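You operate a simulated robot arm through the tools that you are given. There is no shell and no other tool. Be economical: measure what you need, move in short steps, check, and stop when the job is done.

You run a simulated two-armed robot. Do the job below in one go: nothing can be reset, and whatever is moved stays where it is left.

## Task
Fetch the black-cap small bottle and set it in the red crate. Take the rice bag from the top of the side table and put it on the shelf under the steel table. Take the wide food carton that says "beans" from the island ledge and put it on the shelf under the steel table. Put one of the narrow food cartons from the island ledge on the small white tray. Take the red pack that expires last from the row of red packs in the well and leave it on the blue tray. Stack the pasta green pack from the top of the right unit on top of the tofu green pack. Put the oat tub from the top of the right unit on the white thick price card there. Pull the pink shelf sign open. Any order will do. Set down upright: wide food carton, narrow food carton, oat tub. The pink shelf sign goes anticlockwise seen from above.
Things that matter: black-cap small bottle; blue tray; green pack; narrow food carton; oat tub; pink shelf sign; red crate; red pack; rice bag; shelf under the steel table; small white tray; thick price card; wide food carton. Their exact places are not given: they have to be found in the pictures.

It is judged by the outcome, as a careful person would: the job done as asked, and still so three seconds after it is handed in. It fails if anything else is knocked over, pushed out of place, dropped, spilled or broken. A push-on lid holds only when it is set on centred and level and pressed home; a screw cap is set on level and turned clockwise until tight.

## Robot
Two 7-joint arms with two-finger parallel grippers on one trunk, on a base that drives. Base frame: it is fixed to the floor where the robot stands at the start and does not move with it; the origin is under the middle of the robot, x ahead of it, y to its left, z up; the surface under the hand at the start is at about z = 75. Units: cm, rad, N and s.
The left shoulder is at the start at [2, 13.8, 122.5], the right one opposite. With the tool pointing down near the work surface each hand reaches from about 10 to 46 cm from the robot's upright axis, wherever it stands, measured 20 degrees to its own side. Places, roughly: black-cap small bottle (6x6x16 cm) [50, -10, 80]; blue tray (30x20x3 cm) [60, 50, 80]; green pack [-250, -375, 75]; narrow food carton [-350, -125, 75]; oat tub [-250, -400, 75]; pink shelf sign [-580, -180, 110]; red crate [0, -425, 25]; red pack [-225, -175, 50]; rice bag [50, 0, 75]; shelf under the steel table [50, -200, 20]; small white tray (15x11x2 cm) [70, -10, 80]; thick price card [-225, -375, 75]; wide food carton [-350, -150, 75]. Payload 1.57 kg a hand.
The TCP of each hand is the grasp point between the finger pads, 3 cm short of the fingertips. In the tool frame z runs along the fingers and y along their closing line. Largest opening 8 cm; finger width 1.7, thickness 1.2; the body of the gripper, 4 by 8.2 cm, starts 8 cm behind the TCP.
Orientation is told as [roll, pitch, yaw] about the base's x, y, z axes, in that order, counted from this pose: with the fingers straight down and closing along the base's y, the tool's x points along the base's -x, its y along +y and its z along -z.

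## Interface
- The arms move only by the tool play_rows. It takes "left_increments", "right_increments" or both (then of equal length, played together; a hand with none holds still); each is a list that holds one entry, the list of rows, each a list of 6 numbers: the shift along the base's x, y, z in cm, then the turn, a rotation vector about the base's x, y, z in rad. In form: [[[tx, ty, tz, rx, ry, rz], ...]]. A call has 1 to 20 rows; each row shifts and turns the commanded pose from where the row before left it. "left_hand" and "right_hand" are, for a hand that has rows, the closure, from 0 (fully open) to 1 (shut), set as the call begins (left out, the last holds). Each row takes 0.2 s and may step no farther than 5 cm and 0.15 rad from the row before; otherwise, or with a gripper value out of range, the whole call is refused. A pose out of reach is approached as far as the arm can. The call stops where the force on the tool passes 40 N (or 10 N more than at its start, if that is more) or the arm is blocked; 0.2 s more then pass. Each finger travels about 4.5 cm/s and halts on what it meets, pressing with about 42 N; the grip force reading is that of the motor and also rises with nothing between the fingers. The clock runs only during rows and for 0.2 s after the last one: add rows that do not move to give the fingers time. It gives the time, the measured TCP pose, the force on the tool (base axes), the opening and the grip force at its end, in the units of the frame above (readings bear some noise), with the torque about the TCP (base axes, N m) and any sound that the robot's microphone picked up.
- Cameras (640 x 400 px; columns grow to the right, rows downward): "scene" is now at [19.13, 0.07, 111.5]; the picture's right is [0.12, -0.99, 0.00], its down [-0.43, -0.05, -0.90] and it looks along [0.89, 0.11, -0.44] (base axes); focal length 214 px, centre (320, 200). "left" rides on the left gripper at [7.2, 0.7, -12.2] in its tool frame; the picture's right is [-0.09, 1.00, 0.00], its down [-0.84, -0.08, -0.54] and it looks along [-0.54, -0.05, 0.84] (tool axes); focal length 238 px, centre (320, 200). "right" rides on the right gripper at [7.2, -0.7, -12.2] in its tool frame; the picture's right is [0.09, 1.00, 0.00], its down [-0.84, 0.08, -0.54] and it looks along [-0.54, 0.05, 0.84] (tool axes); focal length 238 px, centre (320, 200).
- get_image(camera): a new picture of that camera. The clock stands still meanwhile.
- move_column(by): slides the trunk up (or, below 0, down) by that many cm; the arms and the scene camera ride with it, the base frame stays. It gives what a move gives, with no picture.
- base_move(legs): drives the robot by 1 to 6 legs, each [ahead, left, turn to the left] in cm, cm and rad, along the robot's own axes; the way and the turn of a leg run together, so that a leg with both is an arc; at most 150 cm and 3.142 rad a leg. The arms and the cameras ride along, it lands a little off, and it stops where it bumps. It gives what a move gives.
- turn_head(pan, tilt): turns the head with the scene camera to pan (to the left, within 1.047 rad either way) and tilt (down, from -0.506 to 1.204), counted from straight ahead of the robot. It gives what a move gives.
- probe_pixels(camera, pixels): there is no depth. For up to 12 entries [column, row, z] of the newest picture of that camera ("zoom" is the newest enlarged one), the place [x, y] in the base frame at which the ray of that pixel passes the height z, good to about 0.3 cm, but the place of the scene camera against the robot may be out by one fixed shift of up to 1.8 cm in any direction. The clock stands still meanwhile.
- inspect(camera, box): a new picture of the part [left, top, right, bottom] of that camera's present view, enlarged. The clock stands still meanwhile.
- hand_in(): hands the job in; it is judged then, once.

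Keep the steps short. Do not move on a guess: measure, check each grasp and each placing, and mend mistakes. In all there are 145 turns and 182 pictures (those below and enlarged ones count). Leave the grippers open and the arms clear of the work at the hand-in unless told otherwise, and finish with a single line.

The tools are called after "Request:" as name(argument=value, ...) on one line, values as JSON. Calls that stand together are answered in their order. play_rows: Moves the arms, as the interface text tells. Its arguments: {"type":"object","properties":{"left_increments":{"type":"array","items":{"type":"array","items":{"type":"array","items":{"type":"number"}}}},"left_hand":{"type":"number"},"right_increments":{"type":"array","items":{"type":"array","items":{"type":"array","items":{"type":"number"}}}},"right_hand":{"type":"number"}},"required":[]} The other tools are called the same way: move_column (by) slides the trunk up or down; base_move (legs) drives the base; turn_head (pan, tilt) turns the head that bears the scene camera; get_image (camera) takes a picture; probe_pixels (camera, pixels) gives the place at which the rays of pixels pass given heights; inspect (camera, box) takes an enlarged picture of a part of a camera's view; hand_in () hands the job in.

At the start:

```text
time_s: 0.0
left_position: [39.0, 18.95, 108.0]
left_orientation: [0.0, -0.001, 0.0]
left_wrist_force: [0.1, 1.1, -0.9]
left_torque: [0.02, 0.0, 0.03]
left_grip_width: 7.99
left_grip_force: 0.0
right_position: [39.5, -11.89, 105.65]
right_orientation: [0.0, 0.001, -0.002]
right_wrist_force: [-0.5, 0.5, 0.6]
right_torque: [-0.01, -0.02, -0.02]
right_grip_width: 7.98
right_grip_force: 0.0
trunk travel left (down, up): [-60.0, 64.0]
robot x, y, heading: [-0.28, -0.05, -0.005]
head pan, tilt: [0.126, 0.452]
```

scene: 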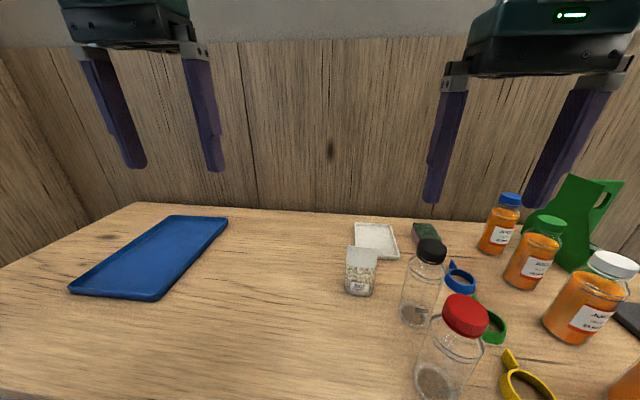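
right: 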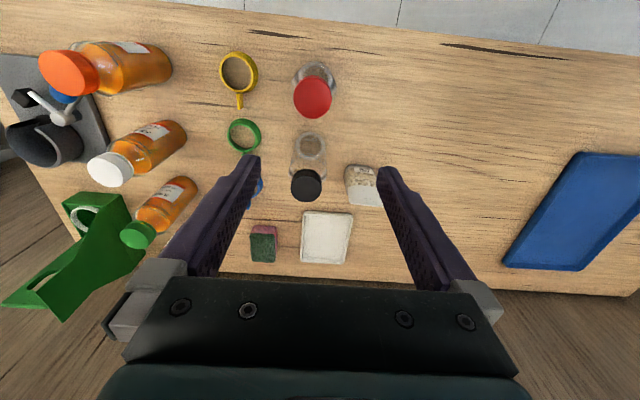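
left: 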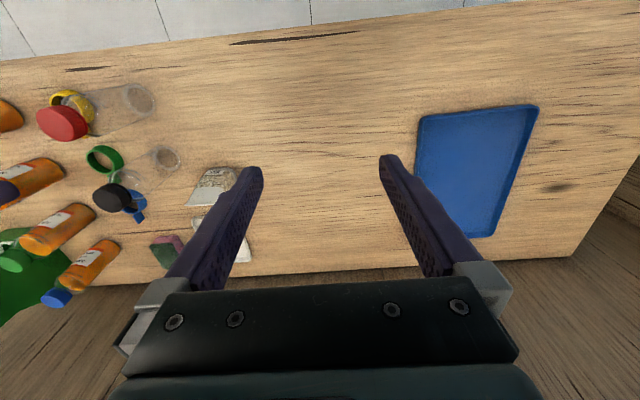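

I start by measuring the black-cap bottle, the rice bag and the white tray in the right hand's picture.

Request:
inspect(camera="right", box=[200, 40, 440, 280])

Request:
probe_pixels(camera="right", pixels=[[312, 145, 75], [306, 185, 91], [306, 185, 89], [347, 168, 75], [350, 204, 82], [382, 205, 82], [365, 185, 75], [302, 212, 77], [351, 216, 77], [300, 261, 77], [345, 264, 77], [312, 98, 91]])

Request:
probe_pixels(camera="scene", pixels=[[361, 292, 75], [348, 290, 75], [374, 294, 75], [414, 318, 75], [432, 250, 91], [440, 392, 75], [362, 250, 85], [354, 223, 77], [392, 223, 77], [399, 258, 77], [100, 294, 76], [200, 220, 76]])

```text
1.67 times, centred on (320, 160) of right
```

zoom: 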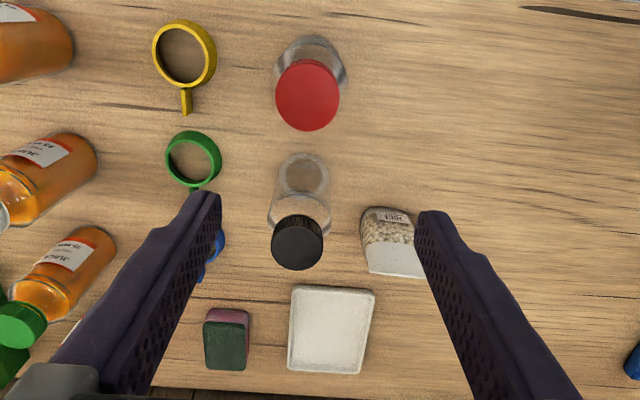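

```text
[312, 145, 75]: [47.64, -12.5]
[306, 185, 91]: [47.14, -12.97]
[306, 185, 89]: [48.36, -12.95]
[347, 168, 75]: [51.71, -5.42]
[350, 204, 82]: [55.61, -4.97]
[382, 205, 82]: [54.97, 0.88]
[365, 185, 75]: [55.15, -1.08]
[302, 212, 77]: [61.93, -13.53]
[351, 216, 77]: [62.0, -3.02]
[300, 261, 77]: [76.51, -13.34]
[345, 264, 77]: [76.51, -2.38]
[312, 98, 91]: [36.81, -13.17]
```

```text
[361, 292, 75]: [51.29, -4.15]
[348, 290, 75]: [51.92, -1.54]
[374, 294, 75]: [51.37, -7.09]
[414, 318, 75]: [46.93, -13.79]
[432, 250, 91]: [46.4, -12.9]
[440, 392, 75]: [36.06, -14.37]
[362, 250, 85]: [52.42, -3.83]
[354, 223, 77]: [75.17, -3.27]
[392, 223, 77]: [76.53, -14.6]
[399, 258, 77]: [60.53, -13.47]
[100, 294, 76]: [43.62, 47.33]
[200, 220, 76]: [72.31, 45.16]
```

I look closely at the bag and bottle, then turn the head right to see the steel table.

Request:
inspect(camera="scene", box=[320, 200, 520, 400])

Request:
turn_head(pan=-1.047, tilt=0.5)

Request:
get_image(camera="scene")

```text
2.00 times, centred on (420, 300) of scene
```

zoom: 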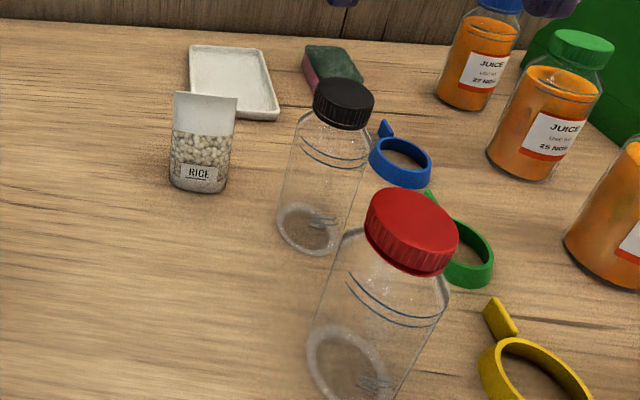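

```text
time_s: 1.4
left_position: [39.04, 19.01, 108.01]
left_orientation: [0.0, -0.001, 0.001]
left_wrist_force: [0.0, -1.0, -0.5]
left_torque: [0.02, -0.02, 0.02]
left_grip_width: 8.02
left_grip_force: 0.1
right_position: [39.45, -11.96, 105.64]
right_orientation: [-0.001, 0.0, 0.0]
right_wrist_force: [-0.5, 0.8, 0.3]
right_torque: [0.01, -0.01, -0.04]
right_grip_width: 8.02
right_grip_force: 0.1
trunk travel left (down, up): [-60.0, 64.0]
robot x, y, heading: [-0.12, -0.04, -0.007]
head pan, tilt: [-1.047, 0.499]
```

```text
176 pictures are left
```

scene: 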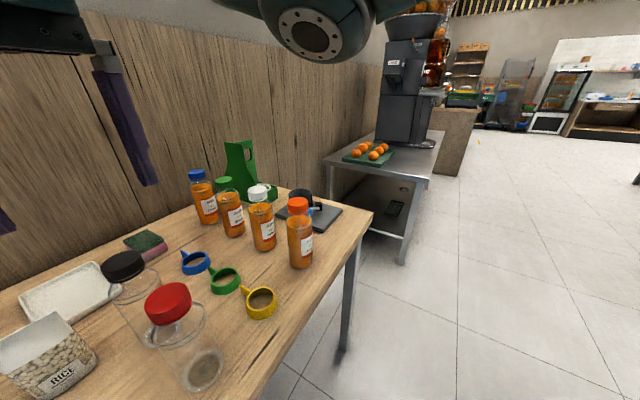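

The rice bag stands with its label towards me and the shelf under the steel table is open at the front. I measure the side table's edge and the steel table.

Request:
probe_pixels(camera="scene", pixels=[[370, 212, 75], [300, 320, 75], [427, 180, 75], [324, 165, 75], [403, 262, 0], [444, 132, 75], [400, 237, 20], [343, 350, 0], [395, 210, 20], [476, 108, 75]])

Request:
base_move(legs=[[10, 0, 0]])

Request:
turn_head(pan=0.0, tilt=0.7)

Request:
get_image(camera="scene")

Request:
get_image(camera="right")

```text
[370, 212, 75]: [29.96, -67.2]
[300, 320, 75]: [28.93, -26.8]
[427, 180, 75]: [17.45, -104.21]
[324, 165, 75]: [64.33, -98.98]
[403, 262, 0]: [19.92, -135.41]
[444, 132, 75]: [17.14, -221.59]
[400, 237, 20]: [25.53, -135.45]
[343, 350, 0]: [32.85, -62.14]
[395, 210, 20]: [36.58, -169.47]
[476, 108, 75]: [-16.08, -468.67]
```

```text
time_s: 2.5
left_position: [48.9, 19.02, 107.96]
left_orientation: [0.0, 0.001, 0.0]
left_wrist_force: [-0.9, 0.2, 0.8]
left_torque: [0.0, 0.0, 0.06]
left_grip_width: 8.0
left_grip_force: 0.0
right_position: [49.34, -11.77, 105.6]
right_orientation: [-0.001, 0.001, 0.0]
right_wrist_force: [-0.6, 0.2, 0.0]
right_torque: [0.01, -0.03, -0.01]
right_grip_width: 7.99
right_grip_force: 0.0
trunk travel left (down, up): [-60.0, 64.0]
robot x, y, heading: [9.85, -0.14, -0.002]
head pan, tilt: [-1.047, 0.499]
```

```text
time_s: 3.8
left_position: [48.96, 19.02, 107.98]
left_orientation: [0.001, 0.001, 0.0]
left_wrist_force: [-0.3, -1.1, 0.1]
left_torque: [0.02, -0.01, 0.02]
left_grip_width: 8.03
left_grip_force: 0.0
right_position: [49.37, -11.87, 105.59]
right_orientation: [-0.002, 0.0, 0.0]
right_wrist_force: [0.4, 0.1, 0.4]
right_torque: [0.0, 0.02, -0.03]
right_grip_width: 8.0
right_grip_force: 0.1
trunk travel left (down, up): [-60.0, 64.0]
robot x, y, heading: [9.6, 0.12, 0.0]
head pan, tilt: [0.0, 0.7]
```

```text
175 pictures are left
```

scene: 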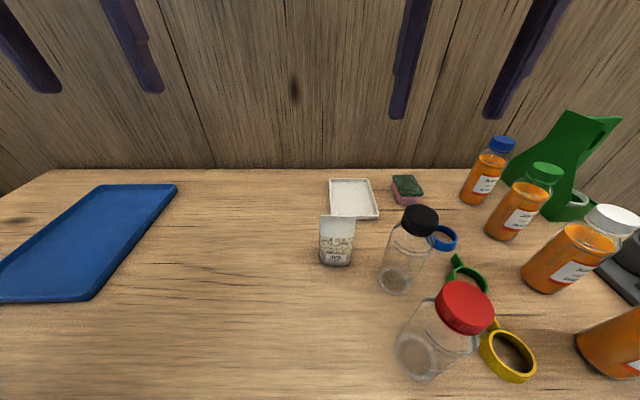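

```text
174 pictures are left
```

right: 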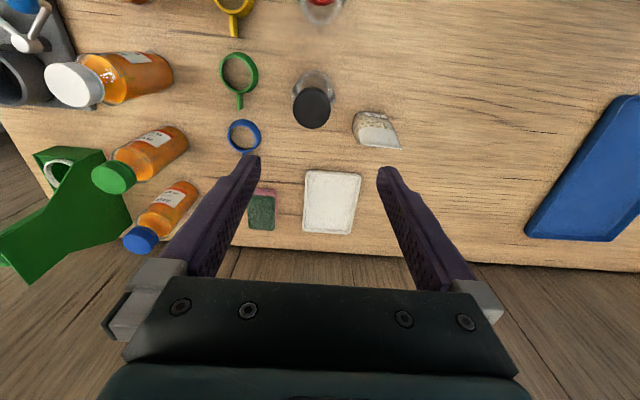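

I measure the bottle and bag again from this nearer stand.

Request:
probe_pixels(camera="right", pixels=[[312, 108, 91], [313, 86, 75], [357, 113, 76], [385, 118, 76], [354, 135, 76], [401, 149, 85], [365, 147, 85]])

Request:
probe_pixels(camera="scene", pixels=[[320, 262, 75], [350, 265, 75], [320, 215, 85], [355, 217, 85], [395, 282, 75], [420, 217, 91], [329, 180, 76], [372, 180, 76], [331, 215, 76], [379, 215, 76]])

Request:
inspect(camera="right", box=[280, 50, 420, 170])

```text
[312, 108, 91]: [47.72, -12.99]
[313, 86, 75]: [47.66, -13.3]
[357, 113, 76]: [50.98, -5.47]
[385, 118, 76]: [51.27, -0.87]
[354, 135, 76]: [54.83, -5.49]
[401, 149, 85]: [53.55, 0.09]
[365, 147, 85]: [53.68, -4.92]
```

```text
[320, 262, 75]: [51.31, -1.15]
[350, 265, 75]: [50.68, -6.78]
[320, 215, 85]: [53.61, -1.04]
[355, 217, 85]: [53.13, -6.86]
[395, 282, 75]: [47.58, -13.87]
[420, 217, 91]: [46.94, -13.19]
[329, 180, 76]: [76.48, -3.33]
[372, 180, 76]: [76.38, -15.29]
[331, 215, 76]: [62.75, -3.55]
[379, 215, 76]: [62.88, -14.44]
```

```text
3.33 times, centred on (350, 110) of right
```

zoom: 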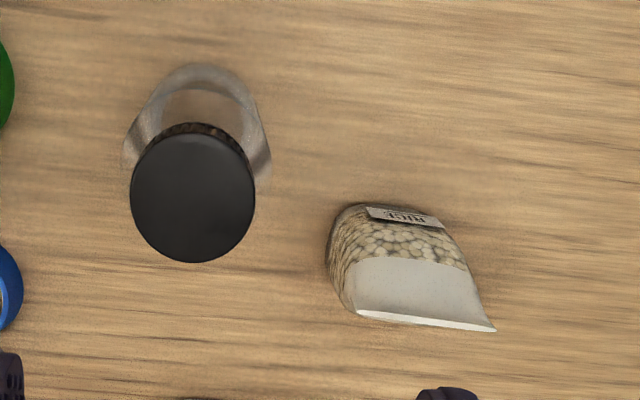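

The bottle stands at about (47.7, -13.1). I bring the right hand down over it, fingers closing along y, to z 85.

Request:
play_rows(right_increments=[[[-1.65, -1.2, -3, 0, 0, 0], [0, 0, -4, 0, 0, 0], [0, 0, -4, 0, 0, 0], [0, 0, -4, 0, 0, 0], [0, 0, -3, 0, 0, 0], [0, 0, -2.6, 0, 0, 0]]], right_hand=0)

Request:
get_image(camera="right")

Request:
get_image(camera="scene")

```text
time_s: 5.2
left_position: [49.11, 19.02, 107.98]
left_orientation: [0.002, 0.0, -0.001]
left_wrist_force: [-0.2, 0.4, 0.3]
left_torque: [0.01, 0.0, 0.02]
left_grip_width: 8.0
left_grip_force: 0.1
right_position: [47.72, -13.1, 85.13]
right_orientation: [0.0, -0.004, -0.001]
right_wrist_force: [0.3, 0.3, 1.0]
right_torque: [-0.01, 0.0, -0.03]
right_grip_width: 7.98
right_grip_force: 0.0
trunk travel left (down, up): [-60.0, 64.0]
robot x, y, heading: [9.93, 0.01, 0.002]
head pan, tilt: [0.0, 0.7]
```

```text
172 pictures are left
```

right: 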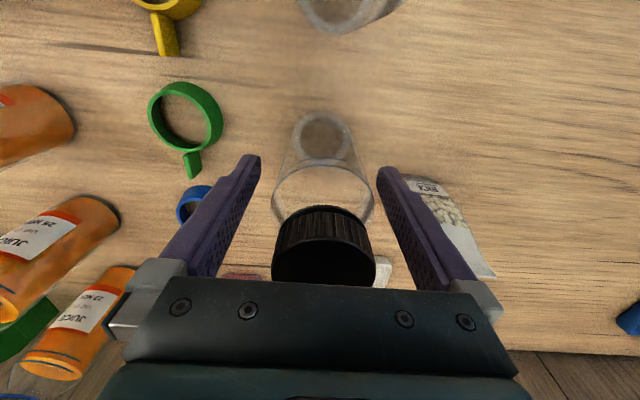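

```text
171 pictures are left
```

scene: 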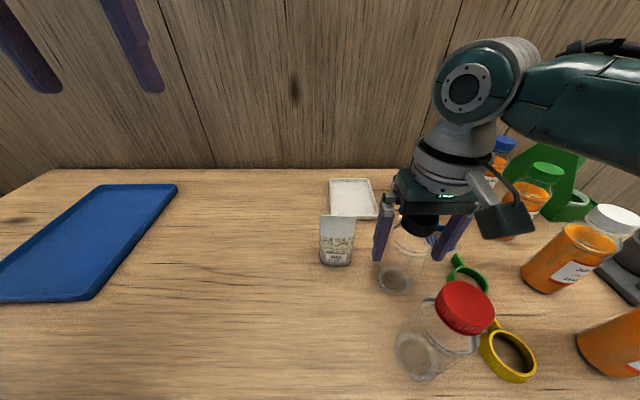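

The bottle is between the fingers; I close on it and lift it straight up.

Request:
play_rows(right_increments=[[[0, 0, 0, 0, 0, 0], [0, 0, 0, 0, 0, 0], [0, 0, 0, 0, 0, 0], [0, 0, 0, 0, 0, 0], [0, 0, 0, 0, 0, 0]]], right_hand=1)

Request:
play_rows(right_increments=[[[0, 0, 2, 0, 0, 0], [0, 0, 4, 0, 0, 0], [0, 0, 5, 0, 0, 0], [0, 0, 5, 0, 0, 0], [0, 0, 5, 0, 0, 0], [-4, 0, 0, 0, 0, 0], [-4, -1, 0, 0, 0, 0], [-4, -2, 0, 0, 0, 0]]])

Request:
get_image(camera="right")

```text
time_s: 6.4
left_position: [49.09, 19.05, 108.09]
left_orientation: [0.001, 0.0, 0.0]
left_wrist_force: [0.5, -0.2, 0.1]
left_torque: [-0.01, 0.01, -0.01]
left_grip_width: 7.99
left_grip_force: 0.1
right_position: [47.73, -13.04, 85.0]
right_orientation: [0.0, 0.0, 0.001]
right_wrist_force: [-0.3, -0.2, 0.3]
right_torque: [0.01, -0.02, 0.01]
right_grip_width: 5.45
right_grip_force: 41.5
trunk travel left (down, up): [-60.0, 64.0]
robot x, y, heading: [9.87, -0.02, 0.0]
head pan, tilt: [0.0, 0.7]
```

```text
time_s: 8.2
left_position: [49.04, 19.07, 108.04]
left_orientation: [-0.001, 0.001, -0.001]
left_wrist_force: [-0.3, 0.4, -0.9]
left_torque: [0.0, -0.03, -0.01]
left_grip_width: 8.01
left_grip_force: 0.1
right_position: [35.4, -16.15, 105.76]
right_orientation: [-0.005, 0.013, -0.001]
right_wrist_force: [0.2, -0.1, 0.0]
right_torque: [-0.02, -0.03, 0.01]
right_grip_width: 5.41
right_grip_force: 41.5
trunk travel left (down, up): [-60.0, 64.0]
robot x, y, heading: [9.82, 0.21, 0.001]
head pan, tilt: [0.0, 0.7]
```

```text
170 pictures are left
```

right: 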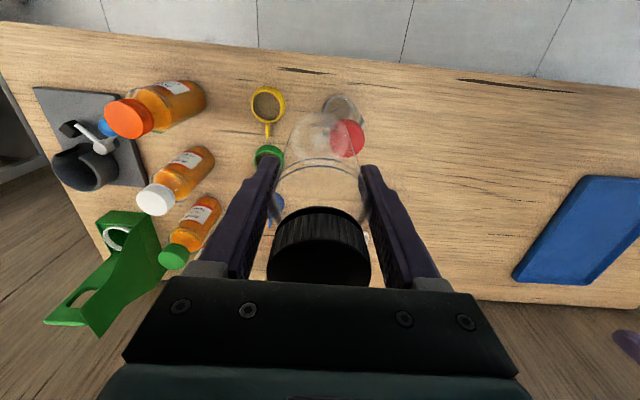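

The bottle is held (5.4 cm). Next I swing the right hand aside and bring the left hand, tipped 0.75 rad forward, to a point before the rice bag.

Request:
play_rows(left_increments=[[[0, 0, 0, 0, -0.15, 0], [0, 0, 0, 0, -0.15, 0], [0, -2, 0, 0, -0.15, 0], [0, -4, 0, 0, -0.15, 0], [-1, -4, -2, 0, -0.15, 0], [-1, -4, -4, 0, 0, 0], [-1, -4, -4, 0, 0, 0], [-1.2, -4, -4, 0, 0, 0], [0, 0, -4, 0, 0, 0]]], left_hand=0, right_increments=[[[-1, -3, 0, 0, 0, 0], [-1, -3, 0, 0, 0, 0], [-1, -3, 0, 0, 0, 0], [-1, -1, 0, 0, 0, 0], [0, 0, 0, 0, 0, 0], [0, 0, 0, 0, 0, 0], [0, 0, 0, 0, 0, 0], [0, 0, 0, 0, 0, 0], [0, 0, 0, 0, 0, 0]]])

Request:
get_image(camera="left")

Request:
get_image(camera="scene")

```text
refused: row 6 steps farther than a row can; nothing moved
```

```text
169 pictures are left
```

left: 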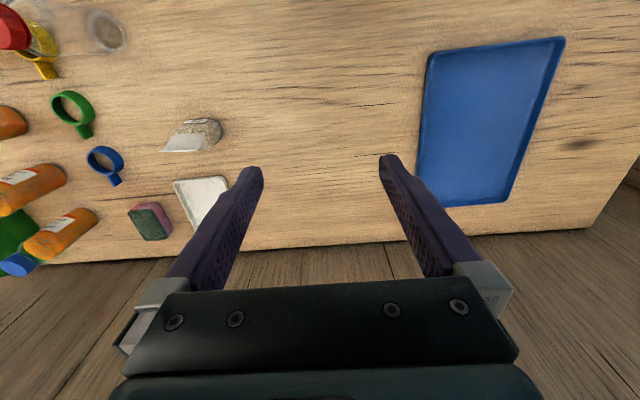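

```text
168 pictures are left
```

scene: 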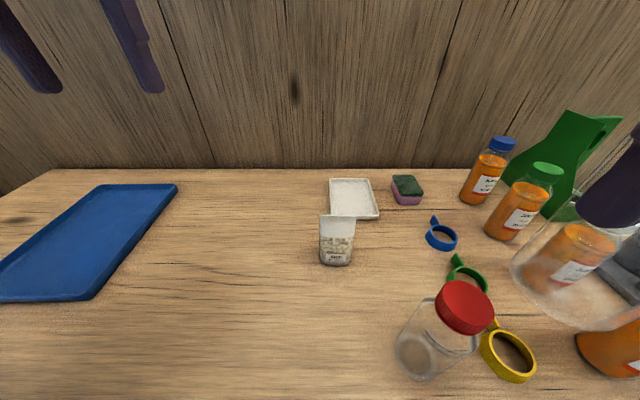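

One step was too long; I resend it in smaller steps.

Request:
play_rows(left_increments=[[[0, -2, 0, 0, -0.15, 0], [0, -2, -1, 0, -0.15, 0], [0, -3, -2, 0, -0.15, 0], [0, -3, -3, 0, -0.15, 0], [-1, -3, -3, 0, -0.15, 0], [-1, -3, -3, 0, 0, 0], [-1, -3, -3, 0, 0, 0], [-1.2, -3, -3, 0, 0, 0], [0, 0, -1.7, 0, 0, 0]]], left_hand=0, right_increments=[[[-1, -3, 0, 0, 0, 0], [-1, -3, 0, 0, 0, 0], [-1, -3, 0, 0, 0, 0], [-1, -1, 0, 0, 0, 0], [0, 0, 0, 0, 0, 0], [0, 0, 0, 0, 0, 0], [0, 0, 0, 0, 0, 0], [0, 0, 0, 0, 0, 0], [0, 0, 0, 0, 0, 0]]])

Request:
get_image(camera="left")

Request:
get_image(camera="scene")

```text
time_s: 10.2
left_position: [44.9, -2.96, 88.31]
left_orientation: [-0.001, -0.748, 0.0]
left_wrist_force: [0.3, 0.1, -0.7]
left_torque: [-0.01, -0.01, -0.01]
left_grip_width: 7.97
left_grip_force: 0.0
right_position: [31.45, -26.18, 105.85]
right_orientation: [-0.002, 0.015, 0.001]
right_wrist_force: [-0.5, 0.3, -0.5]
right_torque: [0.01, 0.0, -0.03]
right_grip_width: 5.44
right_grip_force: 41.7
trunk travel left (down, up): [-60.0, 64.0]
robot x, y, heading: [10.12, -0.12, -0.006]
head pan, tilt: [0.0, 0.7]
```

```text
167 pictures are left
```

left: 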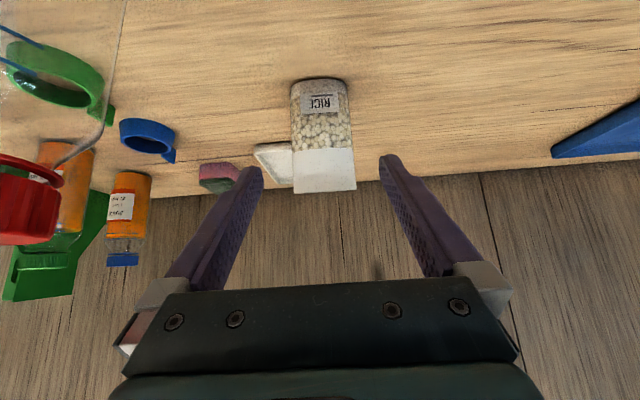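

```text
166 pictures are left
```

scene: 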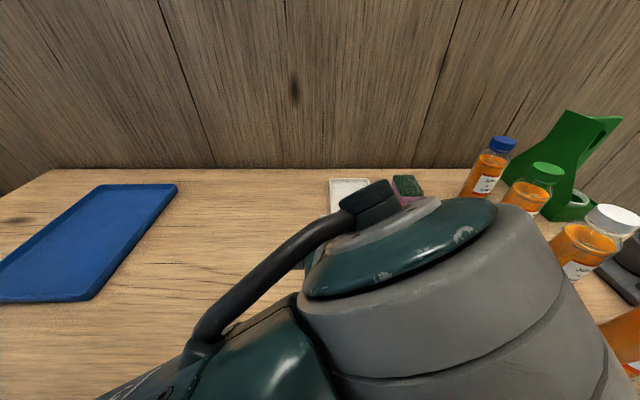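

The bag sits centred between the fingers (column 322). I go in along the fingers and close.

Request:
play_rows(left_increments=[[[2.7, 0, -2.9, 0, 0, 0], [2.7, 0, -2.9, 0, 0, 0], [2.6, 0, -2.8, 0, 0, 0], [0, 0, 0, 0, 0, 0]]])

Request:
play_rows(left_increments=[[[0, 0, 0, 0, 0, 0], [0, 0, 0, 0, 0, 0], [0, 0, 0, 0, 0, 0], [0, 0, 0, 0, 0, 0], [0, 0, 0, 0, 0, 0]]], left_hand=1)

Request:
get_image(camera="left")

```text
time_s: 11.2
left_position: [52.81, -3.0, 79.74]
left_orientation: [-0.001, -0.748, -0.001]
left_wrist_force: [0.6, 0.6, 0.0]
left_torque: [-0.03, 0.0, 0.0]
left_grip_width: 7.99
left_grip_force: 0.0
right_position: [31.36, -26.09, 105.82]
right_orientation: [-0.005, 0.016, 0.002]
right_wrist_force: [-0.1, -0.2, 0.1]
right_torque: [0.0, 0.02, -0.02]
right_grip_width: 5.45
right_grip_force: 42.4
trunk travel left (down, up): [-60.0, 64.0]
robot x, y, heading: [9.69, -0.33, -0.002]
head pan, tilt: [0.0, 0.7]
```

```text
time_s: 12.4
left_position: [52.82, -2.89, 79.75]
left_orientation: [-0.002, -0.749, 0.001]
left_wrist_force: [-0.2, 0.6, 1.0]
left_torque: [-0.08, 0.06, 0.0]
left_grip_width: 5.94
left_grip_force: 42.3
right_position: [31.47, -26.15, 105.67]
right_orientation: [-0.004, 0.016, 0.001]
right_wrist_force: [0.7, -0.3, -1.0]
right_torque: [0.01, 0.0, -0.01]
right_grip_width: 5.42
right_grip_force: 41.7
trunk travel left (down, up): [-60.0, 64.0]
robot x, y, heading: [10.24, 0.54, -0.001]
head pan, tilt: [0.0, 0.7]
```

```text
165 pictures are left
```

left: 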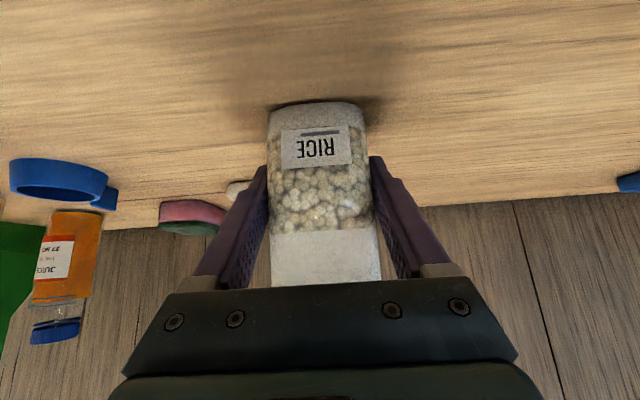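

Rice is held (5.9 cm). I lift it, draw it in, and drive back and sideways to the steel table.

Request:
play_rows(left_increments=[[[0, 0, 2, 0, 0, 0], [0, 0, 4, 0, 0, 0], [0, 0, 4.5, 0, 0, 0], [0, 0, 4.5, 0, 0, 0], [0, 0, 4.5, 0, 0, 0], [-4, 2, 0, 0, 0, 0], [-4, 2.5, 0, 0, 0, 0], [-4, 2.5, 0, 0, 0, 0], [-4, 2.5, 0, 0, 0, 0]]])

Request:
base_move(legs=[[-45, 0, 0], [0, -90, 0], [0, -75, 0]])

Request:
turn_head(pan=0.0, tilt=0.75)

Request:
get_image(camera="scene")

```text
time_s: 14.1
left_position: [45.43, 10.33, 96.51]
left_orientation: [0.071, -0.683, 0.176]
left_wrist_force: [-0.4, 0.3, -0.4]
left_torque: [0.04, 0.0, -0.04]
left_grip_width: 5.94
left_grip_force: 42.0
right_position: [31.4, -26.16, 105.74]
right_orientation: [-0.004, 0.019, 0.002]
right_wrist_force: [0.0, -0.2, -0.5]
right_torque: [0.02, 0.03, 0.02]
right_grip_width: 5.42
right_grip_force: 42.2
trunk travel left (down, up): [-60.0, 64.0]
robot x, y, heading: [9.57, -0.24, -0.002]
head pan, tilt: [0.0, 0.7]
stopped in row 8 (left hand): the arm was blocked; the commanded pose is now the measured one
```

```text
time_s: 24.9
left_position: [0.62, -155.45, 96.6]
left_orientation: [0.07, -0.683, 0.183]
left_wrist_force: [0.2, 1.0, -0.2]
left_torque: [0.02, 0.01, 0.01]
left_grip_width: 5.92
left_grip_force: 42.0
right_position: [-13.26, -192.06, 105.7]
right_orientation: [-0.004, 0.018, 0.004]
right_wrist_force: [0.2, 0.6, 0.2]
right_torque: [0.03, -0.02, 0.01]
right_grip_width: 5.42
right_grip_force: 41.9
trunk travel left (down, up): [-60.0, 64.0]
robot x, y, heading: [-34.63, -166.22, 0.0]
head pan, tilt: [0.0, 0.7]
```

```text
time_s: 25.5
left_position: [0.68, -155.3, 96.42]
left_orientation: [0.08, -0.675, 0.175]
left_wrist_force: [0.0, 0.2, -0.9]
left_torque: [-0.04, 0.02, 0.02]
left_grip_width: 5.94
left_grip_force: 41.9
right_position: [-13.28, -192.12, 105.6]
right_orientation: [-0.004, 0.02, 0.004]
right_wrist_force: [-0.1, 0.2, -0.4]
right_torque: [0.01, 0.03, -0.02]
right_grip_width: 5.43
right_grip_force: 42.2
trunk travel left (down, up): [-60.0, 64.0]
robot x, y, heading: [-34.66, -165.77, 0.0]
head pan, tilt: [0.0, 0.75]
```

```text
164 pictures are left
```

scene: 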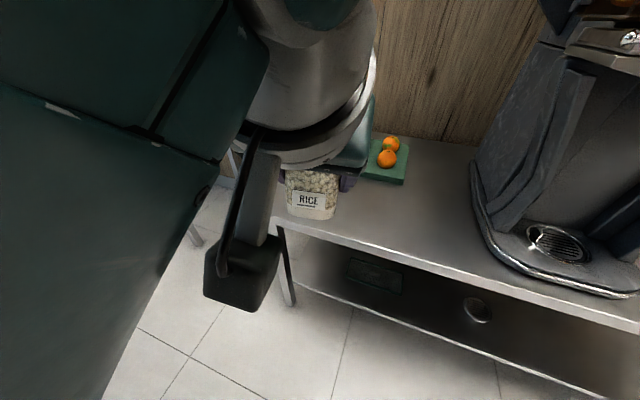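

Below the top I see the shelf with a dark flat thing and a round one on it. I lower the trunk so the camera looks in under the table.

Request:
move_column(by=-55)

Request:
turn_head(pan=-0.2, tilt=0.35)

Request:
get_image(camera="scene")

Request:
get_image(camera="left")

```text
refused: -55 is not a number from -40 to 40
```

```text
time_s: 26.4
left_position: [0.77, -155.27, 96.65]
left_orientation: [0.07, -0.683, 0.188]
left_wrist_force: [0.4, -0.2, -0.6]
left_torque: [0.0, 0.0, 0.03]
left_grip_width: 5.9
left_grip_force: 41.7
right_position: [-13.3, -192.11, 105.72]
right_orientation: [-0.001, 0.018, 0.003]
right_wrist_force: [0.6, 0.2, 0.4]
right_torque: [0.0, -0.03, 0.04]
right_grip_width: 5.39
right_grip_force: 41.9
trunk travel left (down, up): [-60.0, 64.0]
robot x, y, heading: [-34.87, -166.12, -0.001]
head pan, tilt: [-0.201, 0.351]
```

```text
163 pictures are left
```

scene: 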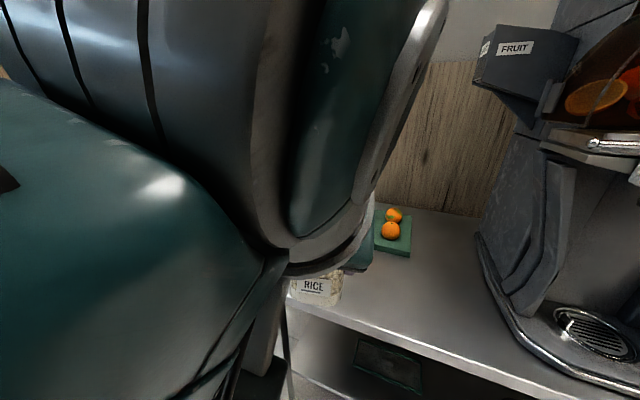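

```text
162 pictures are left
```

left: 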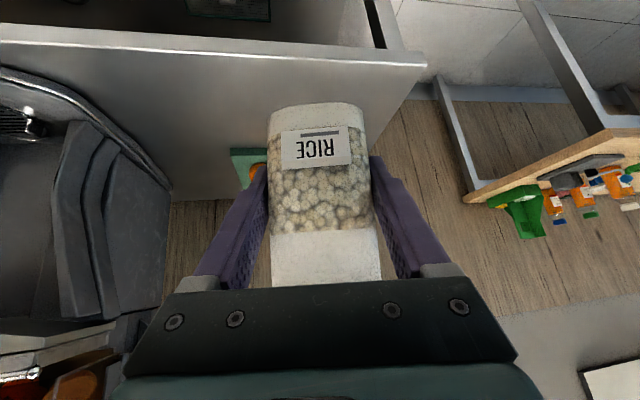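

I lower it in two steps of 30.

Request:
move_column(by=-30)

Request:
move_column(by=-29)

Request:
turn_head(pan=-0.3, tilt=0.35)

Request:
get_image(camera="scene")

Request:
get_image(camera="left")

```text
time_s: 29.4
left_position: [0.79, -155.23, 66.63]
left_orientation: [0.073, -0.68, 0.186]
left_wrist_force: [-1.0, -0.3, 0.1]
left_torque: [0.0, 0.0, 0.0]
left_grip_width: 5.94
left_grip_force: 41.9
right_position: [-13.34, -192.14, 75.67]
right_orientation: [-0.003, 0.017, 0.003]
right_wrist_force: [0.1, -0.6, -0.9]
right_torque: [-0.01, -0.04, -0.02]
right_grip_width: 5.4
right_grip_force: 41.8
trunk travel left (down, up): [-30.0, 94.0]
robot x, y, heading: [-34.73, -165.97, 0.002]
head pan, tilt: [-0.201, 0.351]
```

```text
time_s: 32.3
left_position: [0.71, -155.29, 37.25]
left_orientation: [0.075, -0.674, 0.186]
left_wrist_force: [-0.6, 0.3, -0.5]
left_torque: [0.01, 0.01, -0.03]
left_grip_width: 5.93
left_grip_force: 41.8
right_position: [-13.32, -192.0, 46.78]
right_orientation: [-0.002, 0.016, 0.003]
right_wrist_force: [-0.9, 0.0, -1.7]
right_torque: [0.0, -0.01, -0.04]
right_grip_width: 5.43
right_grip_force: 42.6
trunk travel left (down, up): [-1.0, 123.0]
robot x, y, heading: [-34.72, -165.79, 0.002]
head pan, tilt: [-0.201, 0.351]
```

```text
time_s: 33.0
left_position: [0.72, -155.28, 37.41]
left_orientation: [0.075, -0.677, 0.187]
left_wrist_force: [0.5, -0.3, -0.2]
left_torque: [0.0, 0.0, 0.0]
left_grip_width: 5.93
left_grip_force: 41.9
right_position: [-13.24, -192.04, 46.72]
right_orientation: [-0.004, 0.017, 0.003]
right_wrist_force: [0.3, 0.5, -0.5]
right_torque: [0.01, 0.01, -0.01]
right_grip_width: 5.4
right_grip_force: 41.9
trunk travel left (down, up): [-1.0, 123.0]
robot x, y, heading: [-34.88, -166.05, 0.0]
head pan, tilt: [-0.3, 0.351]
```

```text
161 pictures are left
```

scene: 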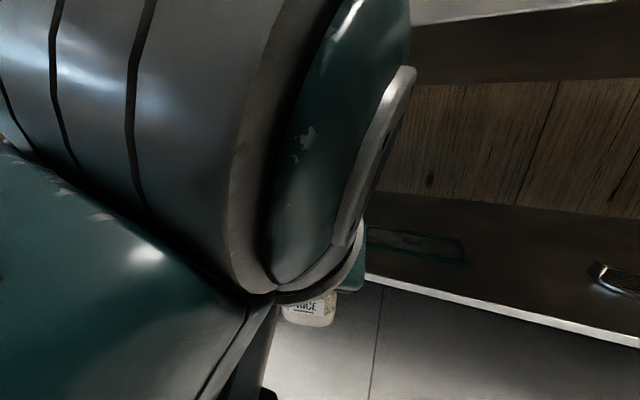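

```text
160 pictures are left
```

left: 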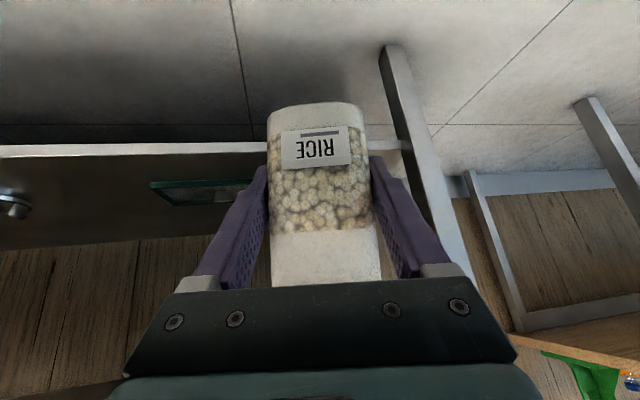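

I triangulate the shelf height from the flat thing's corner and shelf edge seen by both cameras.

Request:
probe_pixels(camera="left", pixels=[[150, 183, 15], [150, 183, 20], [150, 183, 25], [5, 150, 15], [5, 150, 20], [260, 145, 20], [165, 205, 20], [240, 240, 20], [20, 235, 20], [395, 150, 20]])

Request:
probe_pixels(camera="scene", pixels=[[467, 262, 15], [467, 262, 20], [467, 262, 25], [500, 304, 15], [500, 304, 20], [500, 304, 25], [367, 273, 20], [370, 190, 20], [600, 215, 20], [590, 270, 22]])

```text
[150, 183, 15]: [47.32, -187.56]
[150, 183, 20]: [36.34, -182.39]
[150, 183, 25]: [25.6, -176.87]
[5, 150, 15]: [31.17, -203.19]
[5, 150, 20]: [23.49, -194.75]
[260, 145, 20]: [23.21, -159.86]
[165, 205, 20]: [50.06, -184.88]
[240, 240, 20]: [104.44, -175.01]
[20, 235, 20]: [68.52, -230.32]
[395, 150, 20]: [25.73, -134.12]
```

```text
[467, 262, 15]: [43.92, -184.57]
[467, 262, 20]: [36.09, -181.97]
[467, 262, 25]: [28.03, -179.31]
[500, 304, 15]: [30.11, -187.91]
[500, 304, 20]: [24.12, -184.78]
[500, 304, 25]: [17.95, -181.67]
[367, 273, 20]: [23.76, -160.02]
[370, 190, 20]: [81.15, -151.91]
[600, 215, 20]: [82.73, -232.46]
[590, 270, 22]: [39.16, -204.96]
```

The shelf is at z 20 with its front edge at x 23.5; the spot (33, -192) between the flat thing and the tap is free. I shift the base to the right and a little ahead, then look.

Request:
base_move(legs=[[0, -34, 0], [11, 0, 0]])

Request:
play_rows(left_increments=[[[3, -1, -1, -0.03, -0.03, -0.08], [4, -1, -1, -0.03, -0.03, -0.08], [2, -1, 0, 0, 0, 0]]])

Request:
get_image(camera="left")

Request:
get_image(camera="scene")

```text
time_s: 36.0
left_position: [11.38, -189.24, 37.32]
left_orientation: [0.077, -0.674, 0.182]
left_wrist_force: [0.1, 0.3, -1.1]
left_torque: [-0.02, 0.0, 0.02]
left_grip_width: 5.94
left_grip_force: 41.7
right_position: [-2.66, -226.02, 46.66]
right_orientation: [-0.005, 0.02, 0.003]
right_wrist_force: [0.1, -0.3, -0.1]
right_torque: [0.0, -0.02, 0.0]
right_grip_width: 5.42
right_grip_force: 41.9
trunk travel left (down, up): [-1.0, 123.0]
robot x, y, heading: [-24.13, -200.02, 0.001]
head pan, tilt: [-0.3, 0.351]
```

```text
time_s: 36.8
left_position: [20.8, -192.13, 35.42]
left_orientation: [-0.005, -0.729, 0.077]
left_wrist_force: [0.0, 0.0, -0.3]
left_torque: [0.0, 0.0, 0.01]
left_grip_width: 5.93
left_grip_force: 42.2
right_position: [-2.4, -226.1, 46.74]
right_orientation: [-0.003, 0.019, 0.003]
right_wrist_force: [0.1, -0.2, -0.3]
right_torque: [0.01, 0.03, 0.02]
right_grip_width: 5.4
right_grip_force: 41.9
trunk travel left (down, up): [-1.0, 123.0]
robot x, y, heading: [-23.75, -199.85, -0.0]
head pan, tilt: [-0.3, 0.351]
```

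```text
159 pictures are left
```

left: 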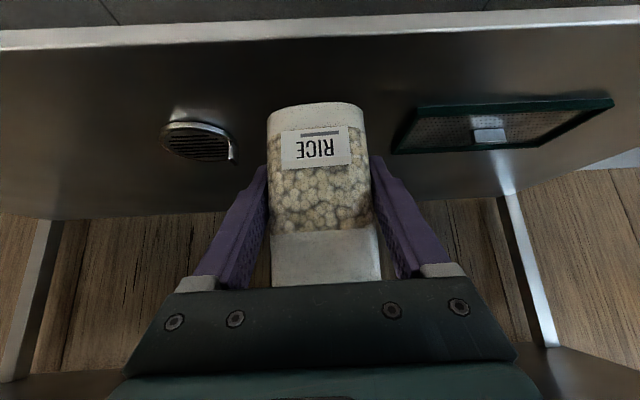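

```text
158 pictures are left
```

scene: 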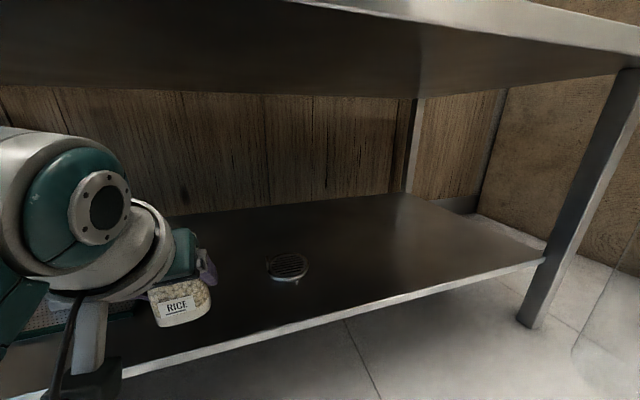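

There is room between the round grille and the tray. I move in over (32, -192) and lower until the bag meets the shelf.

Request:
play_rows(left_increments=[[[4, 0, -1, 0, 0, 0], [4, -0.2, -2, 0, 0, -0.04], [3.5, -0.2, -2, 0, -0.02, -0.04], [0, 0, -2, 0, 0, 0], [0, 0, -1.5, 0, 0, 0], [0, 0, -1, 0, 0, 0], [0, 0, -0.7, 0, 0, 0]]])

Request:
get_image(camera="scene")

Request:
get_image(camera="left")

```text
time_s: 38.4
left_position: [32.01, -191.87, 26.42]
left_orientation: [-0.013, -0.763, -0.003]
left_wrist_force: [-7.3, -3.9, 32.8]
left_torque: [0.6, -0.01, 0.06]
left_grip_width: 5.99
left_grip_force: 42.4
left hand out of reach, approached as far as the arm can: row 5, 6
right_position: [-2.13, -226.05, 46.79]
right_orientation: [-0.006, 0.017, 0.004]
right_wrist_force: [-0.3, 0.9, -1.0]
right_torque: [0.0, 0.02, 0.0]
right_grip_width: 5.41
right_grip_force: 42.2
trunk travel left (down, up): [-1.0, 123.0]
robot x, y, heading: [-24.04, -199.91, -0.002]
head pan, tilt: [-0.3, 0.351]
```

```text
157 pictures are left
```

scene: 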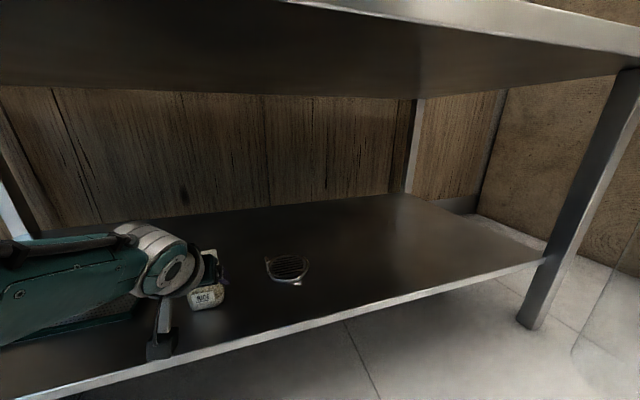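

```text
156 pictures are left
```

left: 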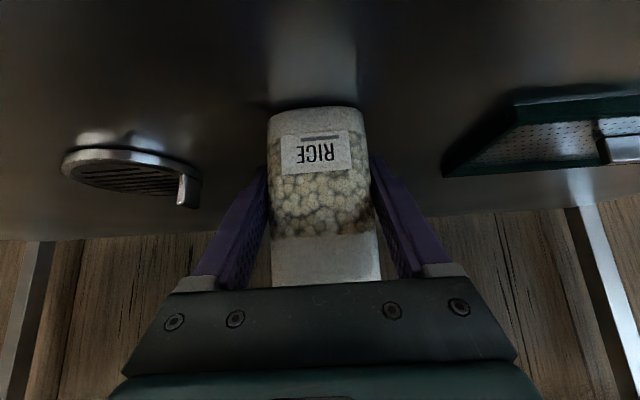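

The force (33 N up, small torque) shows the bag rests on the shelf. I open the left hand and back out along the fingers.

Request:
play_rows(left_increments=[[[0, 0, 0, 0, 0, 0], [0, 0, 0, 0, 0, 0], [0, 0, 0, 0, 0, 0], [0, 0, 0, 0, 0, 0]]], left_hand=0)

Request:
get_image(camera="left")

Request:
play_rows(left_increments=[[[-2, 0, 1.8, 0, 0, 0], [-3, 0, 2.8, 0, 0, 0], [-3, 0, 2.8, 0, 0, 0], [-4, 0, 1, 0, 0, 0], [-4, 2, 1, 0, 0, 0]]])

Request:
get_image(camera="left")

```text
time_s: 39.4
left_position: [31.29, -191.54, 25.87]
left_orientation: [-0.01, -0.746, -0.001]
left_wrist_force: [0.5, -0.3, 0.2]
left_torque: [-0.01, 0.04, -0.04]
left_grip_width: 8.0
left_grip_force: 0.0
right_position: [-2.34, -225.95, 46.55]
right_orientation: [-0.004, 0.02, 0.003]
right_wrist_force: [0.1, -0.3, 0.4]
right_torque: [0.02, 0.03, -0.01]
right_grip_width: 5.4
right_grip_force: 41.9
trunk travel left (down, up): [-1.0, 123.0]
robot x, y, heading: [-24.22, -200.27, -0.002]
head pan, tilt: [-0.3, 0.351]
```

```text
155 pictures are left
```

left: 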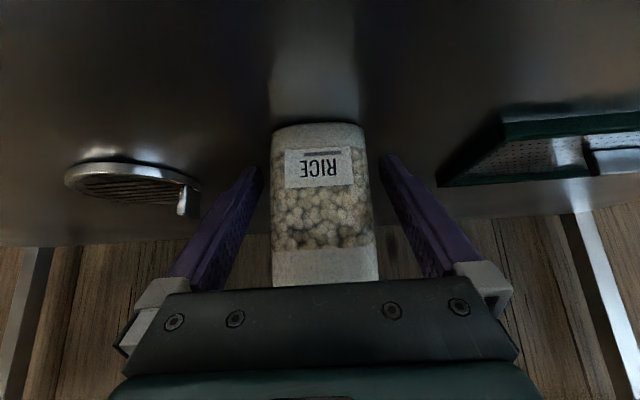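

```text
time_s: 40.6
left_position: [30.36, -194.73, 26.48]
left_orientation: [-0.01, -0.747, 0.0]
left_wrist_force: [-0.4, 0.8, 0.3]
left_torque: [0.01, 0.0, 0.03]
left_grip_width: 8.03
left_grip_force: 0.0
left hand out of reach, approached as far as the arm can: row 1, 2, 3, 4, 5
right_position: [-2.46, -225.94, 46.61]
right_orientation: [-0.005, 0.021, 0.003]
right_wrist_force: [0.0, 0.2, -0.9]
right_torque: [-0.01, -0.05, -0.02]
right_grip_width: 5.4
right_grip_force: 42.2
trunk travel left (down, up): [-1.0, 123.0]
robot x, y, heading: [-24.06, -199.54, -0.001]
head pan, tilt: [-0.3, 0.351]
```

```text
154 pictures are left
```

left: 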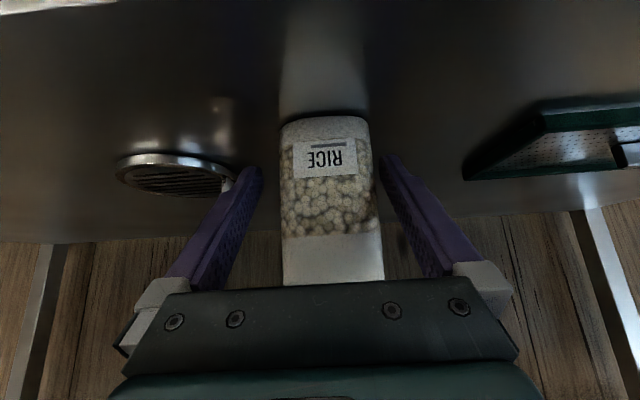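

The arm reports it cannot follow, though the bag stands free between the open fingers. I raise the trunk 2 cm and back the base straight out, which moves the hand clear along -x.

Request:
move_column(by=2)

Request:
base_move(legs=[[-8, 0, 0]])

Request:
get_image(camera="left")

Request:
get_image(camera="scene")

```text
time_s: 41.3
left_position: [30.46, -194.87, 28.66]
left_orientation: [-0.011, -0.746, 0.0]
left_wrist_force: [0.4, 0.0, 0.3]
left_torque: [0.0, 0.0, -0.01]
left_grip_width: 7.98
left_grip_force: 0.1
right_position: [-2.45, -225.96, 48.78]
right_orientation: [-0.003, 0.019, 0.003]
right_wrist_force: [0.1, 0.4, -0.3]
right_torque: [-0.01, -0.04, -0.02]
right_grip_width: 5.42
right_grip_force: 42.3
trunk travel left (down, up): [-3.0, 121.0]
robot x, y, heading: [-23.85, -199.49, 0.002]
head pan, tilt: [-0.3, 0.351]
```

```text
time_s: 42.3
left_position: [22.9, -194.76, 28.84]
left_orientation: [-0.01, -0.75, -0.002]
left_wrist_force: [-0.3, -0.9, 0.1]
left_torque: [-0.04, 0.05, 0.02]
left_grip_width: 7.98
left_grip_force: 0.0
right_position: [-9.97, -225.97, 48.75]
right_orientation: [-0.004, 0.015, 0.004]
right_wrist_force: [-0.2, 0.4, -0.7]
right_torque: [0.0, 0.02, 0.0]
right_grip_width: 5.41
right_grip_force: 41.3
trunk travel left (down, up): [-3.0, 121.0]
robot x, y, heading: [-31.65, -200.01, 0.003]
head pan, tilt: [-0.3, 0.351]
```

```text
153 pictures are left
```

left: 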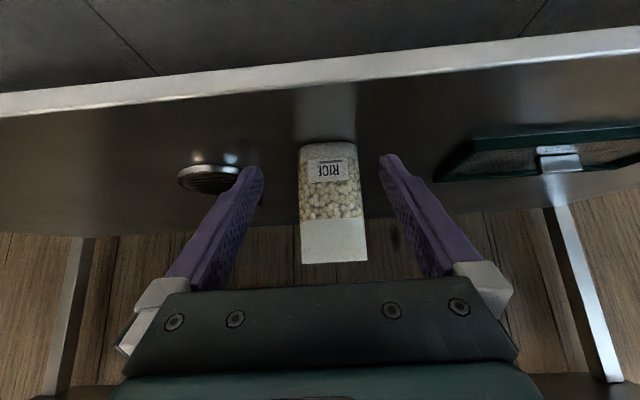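

```text
152 pictures are left
```

scene: 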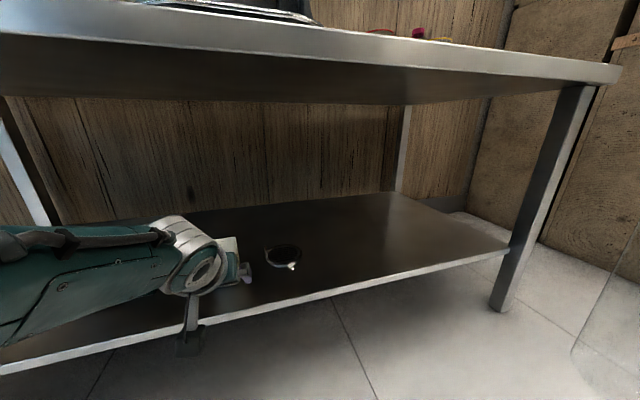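

The bag stands on the shelf. I back off, raise the trunk, bring the left hand to a relaxed pose and turn right to look for the red crate.

Request:
base_move(legs=[[-35, 0, 0]])

Request:
move_column(by=40)

Request:
play_rows(left_increments=[[[-1, 3, 3, 0, 0.15, 0], [-1, 3, 3, 0, 0.15, 0], [-2, 3, 3, 0, 0.15, 0], [-2, 3, 3, 0, 0.15, 0], [-2, 3, 3, 0, 0.15, 0], [-3, 3, 3, 0, 0, 0], [-4, 1, 2, 0, 0, 0], [-4, 0, 0, 0, 0, 0]]])

Request:
base_move(legs=[[0, 0, -1.571]])

Request:
turn_head(pan=0, tilt=0.4)

Request:
get_image(camera="scene")

```text
time_s: 44.6
left_position: [-12.24, -194.85, 28.69]
left_orientation: [-0.01, -0.749, -0.001]
left_wrist_force: [0.9, -0.7, 0.1]
left_torque: [0.0, 0.0, 0.03]
left_grip_width: 8.0
left_grip_force: 0.0
right_position: [-45.14, -225.95, 48.63]
right_orientation: [-0.004, 0.015, 0.002]
right_wrist_force: [0.6, 0.7, -0.4]
right_torque: [0.02, 0.01, 0.02]
right_grip_width: 5.41
right_grip_force: 42.4
trunk travel left (down, up): [-3.0, 121.0]
robot x, y, heading: [-67.38, -199.79, -0.002]
head pan, tilt: [-0.3, 0.351]
```

```text
time_s: 48.4
left_position: [-12.41, -194.86, 68.64]
left_orientation: [-0.011, -0.749, -0.001]
left_wrist_force: [0.4, -0.5, 0.1]
left_torque: [-0.01, -0.02, -0.02]
left_grip_width: 7.99
left_grip_force: 0.0
right_position: [-45.42, -225.93, 88.62]
right_orientation: [-0.003, 0.018, 0.0]
right_wrist_force: [0.3, 0.0, 0.1]
right_torque: [0.02, -0.02, 0.0]
right_grip_width: 5.41
right_grip_force: 42.2
trunk travel left (down, up): [-43.0, 81.0]
robot x, y, heading: [-66.92, -199.85, -0.004]
head pan, tilt: [-0.3, 0.351]
```

```text
refused: row 6 steps farther than a row can; nothing moved
```

```text
time_s: 52.7
left_position: [-61.84, -254.33, 68.68]
left_orientation: [-0.011, -0.75, -1.574]
left_wrist_force: [-0.2, -0.6, 0.4]
left_torque: [0.03, 0.01, -0.02]
left_grip_width: 8.0
left_grip_force: 0.1
right_position: [-92.98, -221.18, 88.6]
right_orientation: [-0.003, 0.02, -1.572]
right_wrist_force: [-0.3, -0.8, -0.6]
right_torque: [-0.01, 0.03, -0.02]
right_grip_width: 5.42
right_grip_force: 41.9
trunk travel left (down, up): [-43.0, 81.0]
robot x, y, heading: [-66.7, -199.69, -1.575]
head pan, tilt: [-0.3, 0.351]
```

```text
time_s: 53.5
left_position: [-61.82, -254.34, 68.66]
left_orientation: [-0.009, -0.749, -1.576]
left_wrist_force: [0.7, 0.4, 0.5]
left_torque: [-0.01, 0.01, -0.01]
left_grip_width: 8.02
left_grip_force: 0.0
right_position: [-93.06, -221.25, 88.7]
right_orientation: [-0.003, 0.019, -1.57]
right_wrist_force: [0.0, -0.6, 0.0]
right_torque: [0.0, 0.03, -0.04]
right_grip_width: 5.4
right_grip_force: 42.5
trunk travel left (down, up): [-43.0, 81.0]
robot x, y, heading: [-66.45, -199.86, -1.575]
head pan, tilt: [0.0, 0.4]
```

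```text
151 pictures are left
```

scene: 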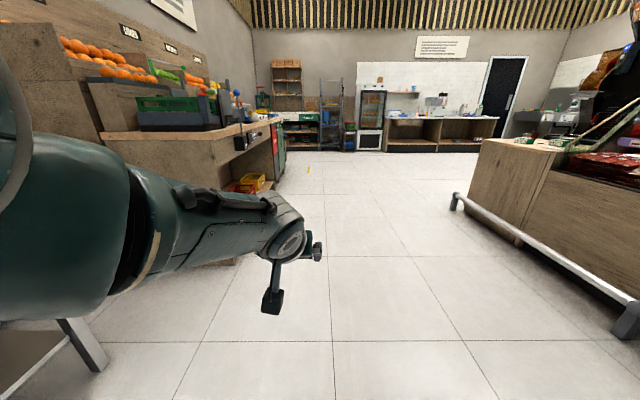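

I see a produce cabinet on the left with crates low down at about (245,185). I enlarge it.

Request:
inspect(camera="scene", box=[180, 100, 320, 220])

Request:
inspect(camera="scene", box=[440, 40, 640, 260])

Request:
probe_pixels(camera="scene", pixels=[[245, 185, 25], [270, 175, 25], [307, 170, 0], [455, 205, 5], [540, 150, 80], [625, 310, 8]])

```text
3.33 times, centred on (250, 160) of scene
```

zoom: 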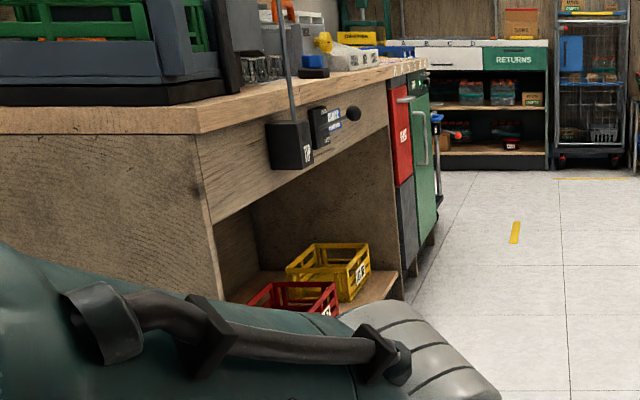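

```text
1.82 times, centred on (540, 150) of scene
```

zoom: 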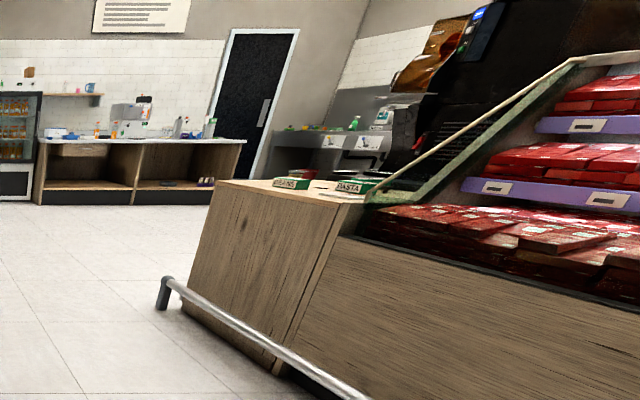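

```text
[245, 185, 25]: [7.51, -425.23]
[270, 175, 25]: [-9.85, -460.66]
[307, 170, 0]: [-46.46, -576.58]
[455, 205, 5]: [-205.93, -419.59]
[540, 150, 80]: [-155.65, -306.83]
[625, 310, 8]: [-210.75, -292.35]
```

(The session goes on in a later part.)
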